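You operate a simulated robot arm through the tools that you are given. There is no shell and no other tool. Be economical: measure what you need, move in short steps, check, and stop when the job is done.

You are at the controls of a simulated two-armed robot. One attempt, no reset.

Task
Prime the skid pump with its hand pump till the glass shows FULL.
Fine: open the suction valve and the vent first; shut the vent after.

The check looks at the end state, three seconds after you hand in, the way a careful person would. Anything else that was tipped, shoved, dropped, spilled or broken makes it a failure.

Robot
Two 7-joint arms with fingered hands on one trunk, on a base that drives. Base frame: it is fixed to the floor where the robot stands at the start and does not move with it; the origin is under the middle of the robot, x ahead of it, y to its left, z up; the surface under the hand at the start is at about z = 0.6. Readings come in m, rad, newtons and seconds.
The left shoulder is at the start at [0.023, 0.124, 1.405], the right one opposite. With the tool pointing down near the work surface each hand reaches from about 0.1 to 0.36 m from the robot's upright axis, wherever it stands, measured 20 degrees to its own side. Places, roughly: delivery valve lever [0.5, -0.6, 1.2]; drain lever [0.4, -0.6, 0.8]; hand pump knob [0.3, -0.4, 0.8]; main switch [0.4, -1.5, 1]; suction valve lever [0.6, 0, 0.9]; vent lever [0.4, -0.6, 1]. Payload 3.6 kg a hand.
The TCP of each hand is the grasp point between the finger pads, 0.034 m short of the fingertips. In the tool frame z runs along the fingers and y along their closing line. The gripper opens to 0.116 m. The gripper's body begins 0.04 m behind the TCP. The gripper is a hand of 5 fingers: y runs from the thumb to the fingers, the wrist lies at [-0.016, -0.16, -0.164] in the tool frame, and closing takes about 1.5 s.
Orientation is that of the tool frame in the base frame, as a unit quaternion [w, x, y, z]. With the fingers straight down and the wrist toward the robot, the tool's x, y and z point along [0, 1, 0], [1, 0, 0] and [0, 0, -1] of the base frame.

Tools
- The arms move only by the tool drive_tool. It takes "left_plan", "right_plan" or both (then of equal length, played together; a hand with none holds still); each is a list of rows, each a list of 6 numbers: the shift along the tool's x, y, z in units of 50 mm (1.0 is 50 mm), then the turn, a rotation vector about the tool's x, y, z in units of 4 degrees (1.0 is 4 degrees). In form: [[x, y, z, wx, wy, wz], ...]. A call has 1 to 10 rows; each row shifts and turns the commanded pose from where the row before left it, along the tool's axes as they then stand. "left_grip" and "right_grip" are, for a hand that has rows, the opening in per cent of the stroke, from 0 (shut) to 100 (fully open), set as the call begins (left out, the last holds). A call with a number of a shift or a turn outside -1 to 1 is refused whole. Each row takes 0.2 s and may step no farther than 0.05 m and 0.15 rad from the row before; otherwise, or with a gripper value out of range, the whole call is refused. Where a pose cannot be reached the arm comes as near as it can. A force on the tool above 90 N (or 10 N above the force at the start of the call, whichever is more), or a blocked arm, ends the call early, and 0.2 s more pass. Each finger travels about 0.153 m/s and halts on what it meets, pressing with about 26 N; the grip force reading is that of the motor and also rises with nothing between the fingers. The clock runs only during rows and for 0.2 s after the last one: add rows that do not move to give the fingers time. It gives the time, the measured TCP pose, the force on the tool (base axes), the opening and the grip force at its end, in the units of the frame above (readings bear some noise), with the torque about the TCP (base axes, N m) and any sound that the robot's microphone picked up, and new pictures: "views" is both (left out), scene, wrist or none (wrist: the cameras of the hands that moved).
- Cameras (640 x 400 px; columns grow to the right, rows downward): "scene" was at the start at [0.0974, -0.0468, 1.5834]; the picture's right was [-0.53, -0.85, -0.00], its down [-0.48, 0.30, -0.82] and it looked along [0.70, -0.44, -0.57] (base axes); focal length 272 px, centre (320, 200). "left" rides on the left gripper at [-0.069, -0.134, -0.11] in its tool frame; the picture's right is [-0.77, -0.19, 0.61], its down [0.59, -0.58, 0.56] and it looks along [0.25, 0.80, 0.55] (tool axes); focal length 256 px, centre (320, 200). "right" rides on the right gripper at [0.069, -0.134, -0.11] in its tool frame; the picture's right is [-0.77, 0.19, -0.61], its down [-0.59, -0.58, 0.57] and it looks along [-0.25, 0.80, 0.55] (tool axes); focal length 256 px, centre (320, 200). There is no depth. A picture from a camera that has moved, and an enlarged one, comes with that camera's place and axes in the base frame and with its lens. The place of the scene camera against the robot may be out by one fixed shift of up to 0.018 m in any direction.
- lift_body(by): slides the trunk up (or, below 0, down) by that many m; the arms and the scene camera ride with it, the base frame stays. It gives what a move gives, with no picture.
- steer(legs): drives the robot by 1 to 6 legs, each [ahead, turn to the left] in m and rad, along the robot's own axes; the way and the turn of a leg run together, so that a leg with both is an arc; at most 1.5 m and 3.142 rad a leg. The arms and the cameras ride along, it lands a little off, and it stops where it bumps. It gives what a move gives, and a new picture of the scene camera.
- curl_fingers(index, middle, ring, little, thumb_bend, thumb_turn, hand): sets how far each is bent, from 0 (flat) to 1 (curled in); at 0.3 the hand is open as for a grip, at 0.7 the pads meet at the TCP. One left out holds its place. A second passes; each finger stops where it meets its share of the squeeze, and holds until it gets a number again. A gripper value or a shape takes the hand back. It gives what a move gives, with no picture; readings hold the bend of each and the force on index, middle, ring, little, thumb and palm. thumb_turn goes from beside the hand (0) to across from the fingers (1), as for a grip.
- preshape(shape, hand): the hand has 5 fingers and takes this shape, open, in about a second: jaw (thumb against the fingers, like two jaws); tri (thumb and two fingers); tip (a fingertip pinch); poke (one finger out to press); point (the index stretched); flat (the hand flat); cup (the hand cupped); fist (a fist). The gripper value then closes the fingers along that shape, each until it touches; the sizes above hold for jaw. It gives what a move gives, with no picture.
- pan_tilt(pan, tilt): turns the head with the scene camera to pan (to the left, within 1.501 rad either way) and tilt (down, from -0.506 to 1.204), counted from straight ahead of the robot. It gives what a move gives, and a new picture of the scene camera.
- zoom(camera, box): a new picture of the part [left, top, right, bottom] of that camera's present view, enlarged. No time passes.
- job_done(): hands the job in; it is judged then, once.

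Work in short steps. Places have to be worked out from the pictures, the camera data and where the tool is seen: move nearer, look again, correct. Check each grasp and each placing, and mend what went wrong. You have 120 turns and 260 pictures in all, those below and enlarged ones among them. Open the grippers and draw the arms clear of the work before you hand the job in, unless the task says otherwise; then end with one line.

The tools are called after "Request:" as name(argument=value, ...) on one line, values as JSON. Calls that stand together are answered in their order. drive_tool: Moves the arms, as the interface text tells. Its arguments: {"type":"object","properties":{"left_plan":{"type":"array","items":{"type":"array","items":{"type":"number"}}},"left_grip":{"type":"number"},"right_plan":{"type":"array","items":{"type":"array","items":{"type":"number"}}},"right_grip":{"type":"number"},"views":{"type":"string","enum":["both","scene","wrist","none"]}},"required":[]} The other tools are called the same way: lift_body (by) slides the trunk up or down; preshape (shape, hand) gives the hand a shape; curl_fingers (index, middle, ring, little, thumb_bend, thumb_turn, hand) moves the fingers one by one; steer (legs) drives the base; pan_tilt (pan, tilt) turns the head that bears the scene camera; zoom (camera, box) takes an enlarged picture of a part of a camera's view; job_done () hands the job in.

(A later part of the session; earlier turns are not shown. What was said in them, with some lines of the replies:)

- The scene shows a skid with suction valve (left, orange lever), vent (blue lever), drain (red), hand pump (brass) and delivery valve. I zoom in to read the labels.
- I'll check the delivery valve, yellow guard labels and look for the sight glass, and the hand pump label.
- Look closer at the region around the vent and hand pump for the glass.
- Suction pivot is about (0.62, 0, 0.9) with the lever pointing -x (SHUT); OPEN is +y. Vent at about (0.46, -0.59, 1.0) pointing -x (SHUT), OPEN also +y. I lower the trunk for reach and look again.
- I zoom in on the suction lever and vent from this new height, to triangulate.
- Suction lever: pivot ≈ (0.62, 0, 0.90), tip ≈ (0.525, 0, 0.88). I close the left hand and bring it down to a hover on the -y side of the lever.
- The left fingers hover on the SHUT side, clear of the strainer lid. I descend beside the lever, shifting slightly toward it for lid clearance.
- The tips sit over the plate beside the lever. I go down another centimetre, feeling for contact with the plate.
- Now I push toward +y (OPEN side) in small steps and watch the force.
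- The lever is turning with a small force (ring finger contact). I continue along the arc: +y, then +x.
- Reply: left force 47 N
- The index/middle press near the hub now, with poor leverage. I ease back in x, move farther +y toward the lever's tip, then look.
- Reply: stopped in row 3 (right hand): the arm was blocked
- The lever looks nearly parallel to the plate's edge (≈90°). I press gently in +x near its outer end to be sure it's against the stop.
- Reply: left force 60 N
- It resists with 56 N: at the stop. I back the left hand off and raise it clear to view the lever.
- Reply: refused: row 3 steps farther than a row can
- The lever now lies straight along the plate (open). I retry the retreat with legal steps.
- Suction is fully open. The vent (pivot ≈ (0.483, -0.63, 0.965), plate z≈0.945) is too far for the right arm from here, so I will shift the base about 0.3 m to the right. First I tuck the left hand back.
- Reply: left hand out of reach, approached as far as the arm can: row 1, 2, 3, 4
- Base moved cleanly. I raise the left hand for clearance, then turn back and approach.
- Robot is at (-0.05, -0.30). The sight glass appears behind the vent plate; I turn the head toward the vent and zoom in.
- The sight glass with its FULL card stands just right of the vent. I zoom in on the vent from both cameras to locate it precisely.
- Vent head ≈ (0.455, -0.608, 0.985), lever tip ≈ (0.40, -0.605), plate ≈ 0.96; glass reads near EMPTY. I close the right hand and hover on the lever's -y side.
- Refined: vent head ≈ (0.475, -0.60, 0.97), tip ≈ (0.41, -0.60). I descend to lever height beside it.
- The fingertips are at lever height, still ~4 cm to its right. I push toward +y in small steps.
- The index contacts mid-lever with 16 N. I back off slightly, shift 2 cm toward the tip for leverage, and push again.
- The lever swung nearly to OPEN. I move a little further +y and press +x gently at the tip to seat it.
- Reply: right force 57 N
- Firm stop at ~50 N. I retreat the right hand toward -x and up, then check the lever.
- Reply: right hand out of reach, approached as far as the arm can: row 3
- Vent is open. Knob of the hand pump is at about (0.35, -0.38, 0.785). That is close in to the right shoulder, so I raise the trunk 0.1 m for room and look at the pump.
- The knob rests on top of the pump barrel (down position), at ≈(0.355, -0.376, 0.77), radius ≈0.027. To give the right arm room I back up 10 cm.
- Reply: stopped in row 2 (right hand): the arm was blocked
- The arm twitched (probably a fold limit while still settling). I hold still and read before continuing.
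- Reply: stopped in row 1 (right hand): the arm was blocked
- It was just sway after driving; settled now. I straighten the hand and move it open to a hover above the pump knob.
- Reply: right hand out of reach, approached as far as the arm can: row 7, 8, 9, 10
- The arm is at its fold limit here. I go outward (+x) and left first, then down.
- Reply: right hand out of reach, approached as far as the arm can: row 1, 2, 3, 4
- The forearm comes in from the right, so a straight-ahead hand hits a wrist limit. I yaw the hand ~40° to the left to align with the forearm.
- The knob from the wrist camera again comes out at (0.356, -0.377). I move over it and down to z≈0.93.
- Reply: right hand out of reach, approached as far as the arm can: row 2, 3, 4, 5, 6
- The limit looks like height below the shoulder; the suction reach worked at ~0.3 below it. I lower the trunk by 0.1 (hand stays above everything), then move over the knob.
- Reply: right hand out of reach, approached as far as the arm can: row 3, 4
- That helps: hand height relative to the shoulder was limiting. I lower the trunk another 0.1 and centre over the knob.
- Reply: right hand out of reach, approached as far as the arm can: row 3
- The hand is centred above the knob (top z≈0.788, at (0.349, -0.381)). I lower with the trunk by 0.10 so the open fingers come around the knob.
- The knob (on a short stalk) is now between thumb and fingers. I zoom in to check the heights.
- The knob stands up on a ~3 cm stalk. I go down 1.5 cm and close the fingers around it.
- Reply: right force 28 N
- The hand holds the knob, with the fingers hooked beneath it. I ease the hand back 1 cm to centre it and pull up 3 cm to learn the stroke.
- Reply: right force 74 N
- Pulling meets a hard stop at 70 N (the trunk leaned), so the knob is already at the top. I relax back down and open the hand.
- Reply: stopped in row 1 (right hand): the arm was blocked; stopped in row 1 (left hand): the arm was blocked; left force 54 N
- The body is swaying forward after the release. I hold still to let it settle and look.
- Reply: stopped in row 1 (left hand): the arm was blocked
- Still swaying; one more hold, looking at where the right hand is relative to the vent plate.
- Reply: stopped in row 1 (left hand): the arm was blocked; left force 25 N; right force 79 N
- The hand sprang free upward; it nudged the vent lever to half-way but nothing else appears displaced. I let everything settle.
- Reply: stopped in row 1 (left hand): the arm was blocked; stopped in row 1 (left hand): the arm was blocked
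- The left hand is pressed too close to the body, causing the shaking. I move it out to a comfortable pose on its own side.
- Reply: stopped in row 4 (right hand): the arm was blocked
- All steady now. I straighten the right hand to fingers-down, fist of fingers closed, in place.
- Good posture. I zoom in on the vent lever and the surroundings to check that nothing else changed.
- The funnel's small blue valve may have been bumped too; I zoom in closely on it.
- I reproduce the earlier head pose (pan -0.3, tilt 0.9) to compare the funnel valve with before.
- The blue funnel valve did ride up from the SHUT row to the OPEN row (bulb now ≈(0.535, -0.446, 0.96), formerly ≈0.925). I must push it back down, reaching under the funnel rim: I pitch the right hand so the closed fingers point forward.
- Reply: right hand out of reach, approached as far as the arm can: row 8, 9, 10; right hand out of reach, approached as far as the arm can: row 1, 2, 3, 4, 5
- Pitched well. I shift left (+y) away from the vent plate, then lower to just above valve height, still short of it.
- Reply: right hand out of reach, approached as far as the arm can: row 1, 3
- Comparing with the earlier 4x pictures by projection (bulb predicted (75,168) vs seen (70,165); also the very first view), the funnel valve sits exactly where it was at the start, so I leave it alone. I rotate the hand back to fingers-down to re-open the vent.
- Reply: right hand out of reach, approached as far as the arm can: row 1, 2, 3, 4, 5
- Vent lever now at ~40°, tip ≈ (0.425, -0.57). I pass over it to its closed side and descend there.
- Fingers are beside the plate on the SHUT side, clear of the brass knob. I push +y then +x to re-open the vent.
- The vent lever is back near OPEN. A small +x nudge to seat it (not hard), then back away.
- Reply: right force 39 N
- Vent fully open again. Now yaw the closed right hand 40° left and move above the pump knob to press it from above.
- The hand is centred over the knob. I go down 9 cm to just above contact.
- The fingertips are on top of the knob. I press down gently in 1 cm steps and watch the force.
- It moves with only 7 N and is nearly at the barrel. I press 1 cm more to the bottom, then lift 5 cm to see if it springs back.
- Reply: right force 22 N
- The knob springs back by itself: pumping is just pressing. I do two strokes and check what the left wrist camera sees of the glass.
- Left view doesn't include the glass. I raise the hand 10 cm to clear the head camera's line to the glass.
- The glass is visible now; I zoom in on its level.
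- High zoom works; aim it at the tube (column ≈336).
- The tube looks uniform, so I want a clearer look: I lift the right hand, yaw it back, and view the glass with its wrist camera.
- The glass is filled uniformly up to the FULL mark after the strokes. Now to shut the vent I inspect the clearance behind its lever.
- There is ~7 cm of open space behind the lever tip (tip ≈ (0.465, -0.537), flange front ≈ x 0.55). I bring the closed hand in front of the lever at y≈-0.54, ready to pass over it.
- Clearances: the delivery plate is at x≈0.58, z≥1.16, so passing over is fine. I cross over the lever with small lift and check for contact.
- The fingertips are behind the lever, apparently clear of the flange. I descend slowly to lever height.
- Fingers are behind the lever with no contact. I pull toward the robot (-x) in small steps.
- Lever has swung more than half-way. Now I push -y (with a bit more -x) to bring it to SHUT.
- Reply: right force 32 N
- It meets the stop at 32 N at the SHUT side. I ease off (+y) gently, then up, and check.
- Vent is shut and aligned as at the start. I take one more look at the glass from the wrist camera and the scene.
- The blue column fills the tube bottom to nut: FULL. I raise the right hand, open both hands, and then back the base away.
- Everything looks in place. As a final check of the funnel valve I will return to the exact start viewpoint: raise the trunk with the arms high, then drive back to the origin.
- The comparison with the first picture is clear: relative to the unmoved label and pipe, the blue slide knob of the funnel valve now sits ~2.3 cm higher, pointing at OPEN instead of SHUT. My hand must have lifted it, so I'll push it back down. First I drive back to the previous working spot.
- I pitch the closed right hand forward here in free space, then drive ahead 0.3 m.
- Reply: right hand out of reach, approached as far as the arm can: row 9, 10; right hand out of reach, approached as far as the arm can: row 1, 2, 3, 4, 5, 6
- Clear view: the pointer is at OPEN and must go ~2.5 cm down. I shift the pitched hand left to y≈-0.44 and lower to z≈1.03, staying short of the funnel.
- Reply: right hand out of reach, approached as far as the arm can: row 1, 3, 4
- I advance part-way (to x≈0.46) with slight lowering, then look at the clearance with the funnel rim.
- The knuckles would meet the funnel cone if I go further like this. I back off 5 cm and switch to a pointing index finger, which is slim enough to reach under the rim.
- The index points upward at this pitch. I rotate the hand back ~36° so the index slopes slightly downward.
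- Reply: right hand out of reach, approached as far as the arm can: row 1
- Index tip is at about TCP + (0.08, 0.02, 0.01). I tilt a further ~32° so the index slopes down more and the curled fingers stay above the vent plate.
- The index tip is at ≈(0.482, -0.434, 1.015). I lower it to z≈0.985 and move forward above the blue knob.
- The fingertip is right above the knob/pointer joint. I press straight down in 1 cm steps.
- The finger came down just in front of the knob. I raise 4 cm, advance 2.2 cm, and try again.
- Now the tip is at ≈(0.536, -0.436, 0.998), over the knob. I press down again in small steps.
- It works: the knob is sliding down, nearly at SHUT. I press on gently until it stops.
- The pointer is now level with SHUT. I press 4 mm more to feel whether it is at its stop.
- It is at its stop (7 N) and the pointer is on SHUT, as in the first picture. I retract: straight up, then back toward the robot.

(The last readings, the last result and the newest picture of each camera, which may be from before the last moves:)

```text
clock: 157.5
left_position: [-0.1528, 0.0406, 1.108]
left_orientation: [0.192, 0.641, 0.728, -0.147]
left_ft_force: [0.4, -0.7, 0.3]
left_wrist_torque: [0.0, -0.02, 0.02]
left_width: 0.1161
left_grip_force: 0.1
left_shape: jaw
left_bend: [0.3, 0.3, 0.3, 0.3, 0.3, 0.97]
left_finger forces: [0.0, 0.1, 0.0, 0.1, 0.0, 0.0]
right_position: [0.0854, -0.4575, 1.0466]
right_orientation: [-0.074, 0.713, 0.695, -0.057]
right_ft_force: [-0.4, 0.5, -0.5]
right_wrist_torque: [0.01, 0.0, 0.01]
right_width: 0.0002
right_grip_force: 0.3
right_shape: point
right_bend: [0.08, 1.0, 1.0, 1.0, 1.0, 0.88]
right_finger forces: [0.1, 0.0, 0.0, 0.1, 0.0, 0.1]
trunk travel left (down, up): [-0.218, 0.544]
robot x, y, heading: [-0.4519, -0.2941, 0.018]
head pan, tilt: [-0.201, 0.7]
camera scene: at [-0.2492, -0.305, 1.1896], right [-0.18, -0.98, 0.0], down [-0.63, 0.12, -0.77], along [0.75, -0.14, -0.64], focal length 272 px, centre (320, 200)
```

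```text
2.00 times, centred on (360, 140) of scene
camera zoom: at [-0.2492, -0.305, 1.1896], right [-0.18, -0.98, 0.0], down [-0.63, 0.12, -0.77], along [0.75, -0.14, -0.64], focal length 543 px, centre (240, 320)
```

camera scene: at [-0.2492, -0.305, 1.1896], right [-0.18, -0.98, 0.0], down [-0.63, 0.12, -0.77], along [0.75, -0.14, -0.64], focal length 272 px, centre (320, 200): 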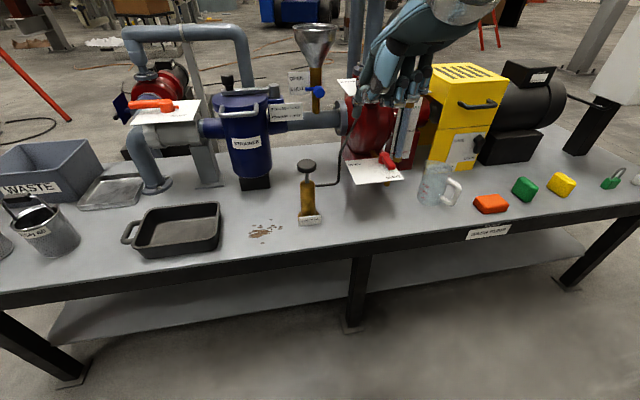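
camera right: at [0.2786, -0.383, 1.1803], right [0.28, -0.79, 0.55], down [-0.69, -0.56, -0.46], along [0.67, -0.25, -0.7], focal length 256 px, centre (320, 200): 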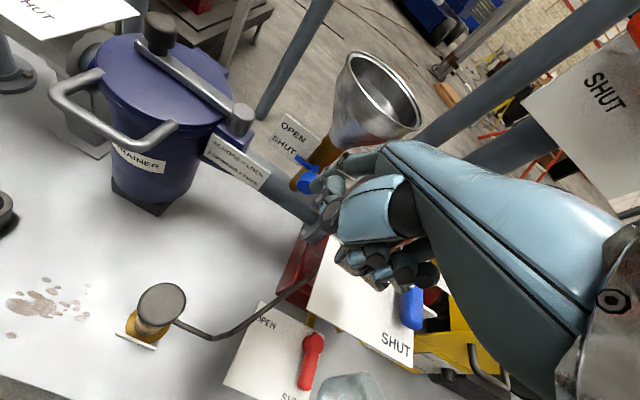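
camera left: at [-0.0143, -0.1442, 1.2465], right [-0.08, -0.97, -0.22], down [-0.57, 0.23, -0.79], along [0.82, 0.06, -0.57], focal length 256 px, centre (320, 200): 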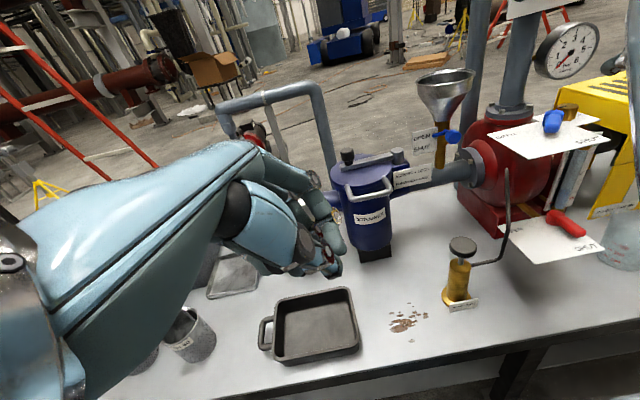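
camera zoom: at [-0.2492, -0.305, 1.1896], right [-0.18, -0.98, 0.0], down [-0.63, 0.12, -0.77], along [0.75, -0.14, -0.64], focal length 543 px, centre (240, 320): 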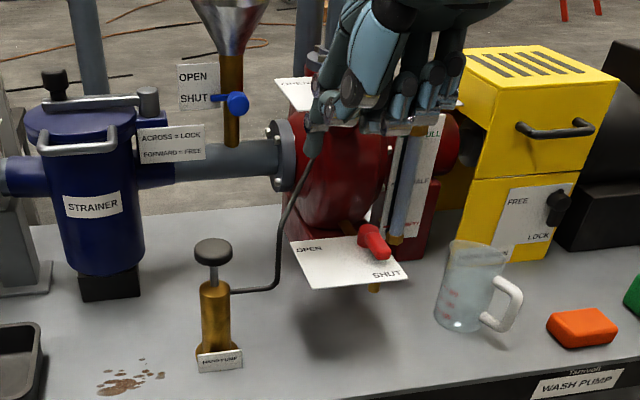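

Funnel valve pointer is on SHUT. I return the right hand to an open jaw shape, and raise it away, then check the glass once more.

Request:
preshape(hand="right", shape="jaw")

Request:
drive_tool(right_plan=[[-0.6, 0, -0.7, 0, 0, 0], [-0.6, 0, -0.7, 0, 0, 0], [-0.6, 0, -0.7, 0, 0, 0], [0, 0, 0, 0, 0, 0]], right_grip=100, views="scene")

Request:
zoom(camera="scene", box=[330, 70, 450, 180])

Request:
zoom(camera="scene", box=[385, 95, 430, 170])

```text
clock: 158.4
left_position: [-0.1543, 0.0404, 1.1079]
left_orientation: [0.193, 0.642, 0.728, -0.145]
left_ft_force: [-0.4, 0.4, 0.6]
left_wrist_torque: [-0.02, -0.04, 0.02]
left_width: 0.116
left_grip_force: 0.2
left_shape: jaw
left_bend: [0.3, 0.3, 0.3, 0.3, 0.3, 0.97]
left_finger forces: [0.0, 0.0, 0.0, 0.0, 0.1, 0.0]
right_position: [0.0857, -0.4577, 1.0447]
right_orientation: [-0.074, 0.713, 0.695, -0.058]
right_ft_force: [-0.3, -0.3, -0.1]
right_wrist_torque: [0.03, -0.01, -0.03]
right_width: 0.1158
right_grip_force: 0.0
right_shape: jaw
right_bend: [0.3, 0.3, 0.3, 0.3, 0.3, 0.97]
right_finger forces: [0.0, 0.0, 0.0, 0.0, 0.0, 0.0]
trunk travel left (down, up): [-0.218, 0.544]
robot x, y, heading: [-0.452, -0.2884, 0.02]
head pan, tilt: [-0.201, 0.7]
```

```text
clock: 159.4
left_position: [-0.1543, 0.0397, 1.1083]
left_orientation: [0.193, 0.642, 0.728, -0.146]
left_ft_force: [0.1, 0.0, 1.0]
left_wrist_torque: [0.02, -0.01, -0.01]
left_width: 0.1159
left_grip_force: 0.0
left_shape: jaw
left_bend: [0.3, 0.3, 0.3, 0.3, 0.3, 0.97]
left_finger forces: [0.1, 0.0, 0.0, 0.0, 0.0, 0.0]
right_position: [0.1032, -0.5544, 1.1486]
right_orientation: [-0.075, 0.713, 0.695, -0.059]
right_ft_force: [0.4, -0.1, 0.3]
right_wrist_torque: [0.0, -0.01, 0.0]
right_width: 0.116
right_grip_force: 0.0
right_shape: jaw
right_bend: [0.3, 0.3, 0.3, 0.3, 0.3, 0.97]
right_finger forces: [0.0, 0.0, 0.0, 0.0, 0.0, 0.0]
trunk travel left (down, up): [-0.218, 0.544]
robot x, y, heading: [-0.4502, -0.2941, 0.016]
head pan, tilt: [-0.201, 0.7]
camera scene: at [-0.2487, -0.305, 1.1894], right [-0.18, -0.98, 0.0], down [-0.63, 0.12, -0.76], along [0.75, -0.14, -0.64], focal length 272 px, centre (320, 200)
```

scene: 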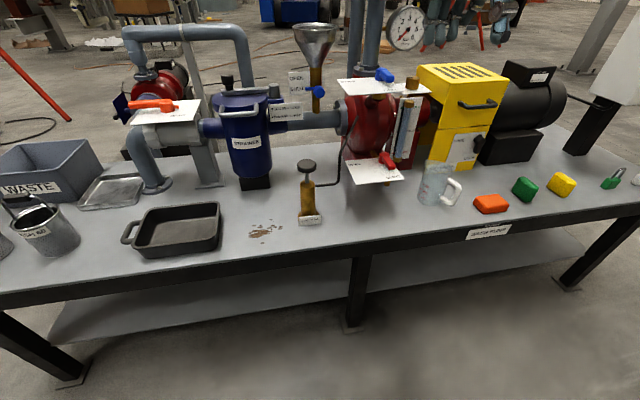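

```text
3.64 times, centred on (390, 125) of scene
camera zoom: at [-0.2487, -0.305, 1.1894], right [-0.18, -0.98, 0.0], down [-0.63, 0.12, -0.76], along [0.75, -0.14, -0.64], focal length 988 px, centre (66, 473)
```

zoom: 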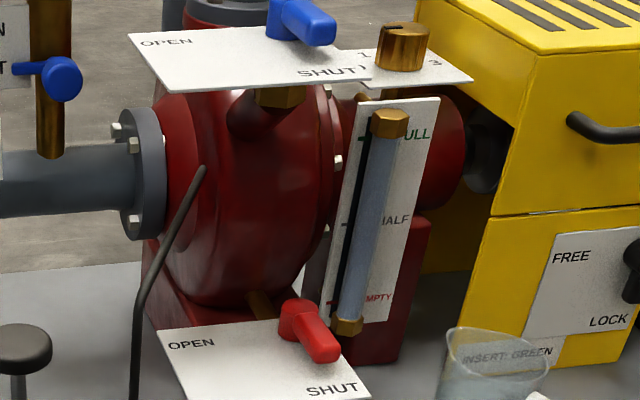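

```text
5.33 times, centred on (408, 132) of scene
camera zoom: at [-0.2487, -0.305, 1.1894], right [-0.18, -0.98, 0.0], down [-0.63, 0.12, -0.76], along [0.75, -0.14, -0.64], focal length 1448 px, centre (-147, 560)
```

zoom: 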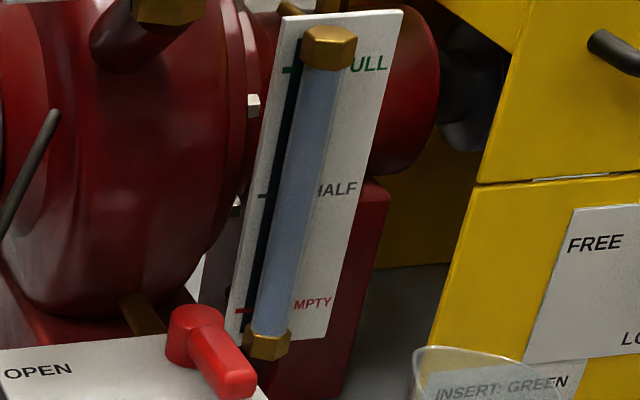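

Request:
zoom(camera="scene", box=[392, 100, 428, 132])

Request:
zoom(camera="scene", box=[388, 130, 424, 164])

```text
12.50 times, centred on (410, 116) of scene
camera zoom: at [-0.2487, -0.305, 1.1894], right [-0.18, -0.98, 0.0], down [-0.63, 0.12, -0.76], along [0.75, -0.14, -0.64], focal length 3395 px, centre (-805, 1250)
```

zoom: 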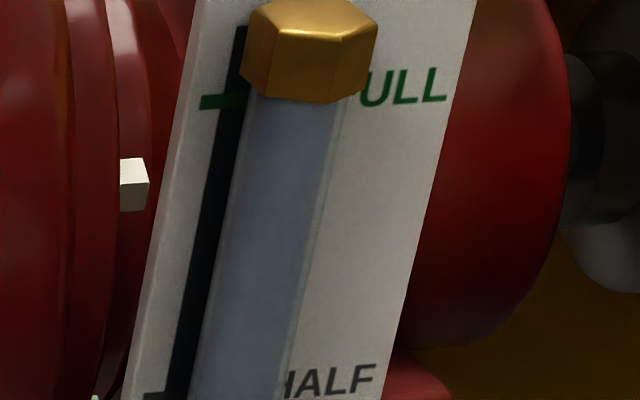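

```text
11.76 times, centred on (406, 147) of scene
camera zoom: at [-0.2487, -0.305, 1.1894], right [-0.18, -0.98, 0.0], down [-0.63, 0.12, -0.76], along [0.75, -0.14, -0.64], focal length 3195 px, centre (-692, 824)
```

zoom: 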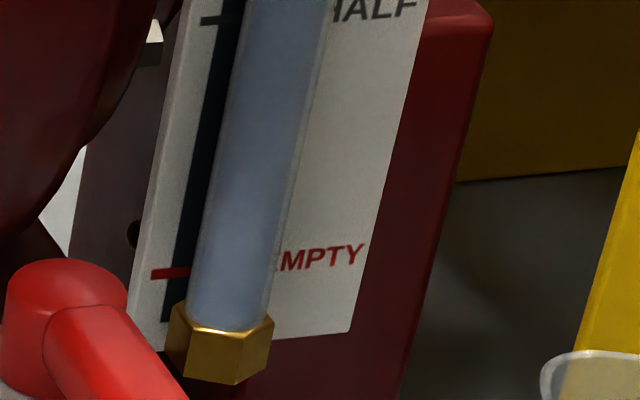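

The blue column fills the whole tube up to the FULL mark. Suction is open, and the vent, drain, delivery and funnel valve are all shut. The pump knob is up, the loose items stand where they were, and both hands are open and clear.

Request:
job_done()

```text
The job is handed in.
```

I primed the pump with three strokes of the hand pump. The glass shows FULL, the suction valve is open and the vent is shut. I judged FULL from an even blue column with no visible water line, not from a sharp level mark. While I was working the pump, a lurch of the arm knocked the vent half shut and lifted the funnel valve to OPEN. I reopened the vent before pumping, but the funnel valve stayed open through the pumping until I pushed it back to SHUT at the end. I saw nothing else moved or spilled.
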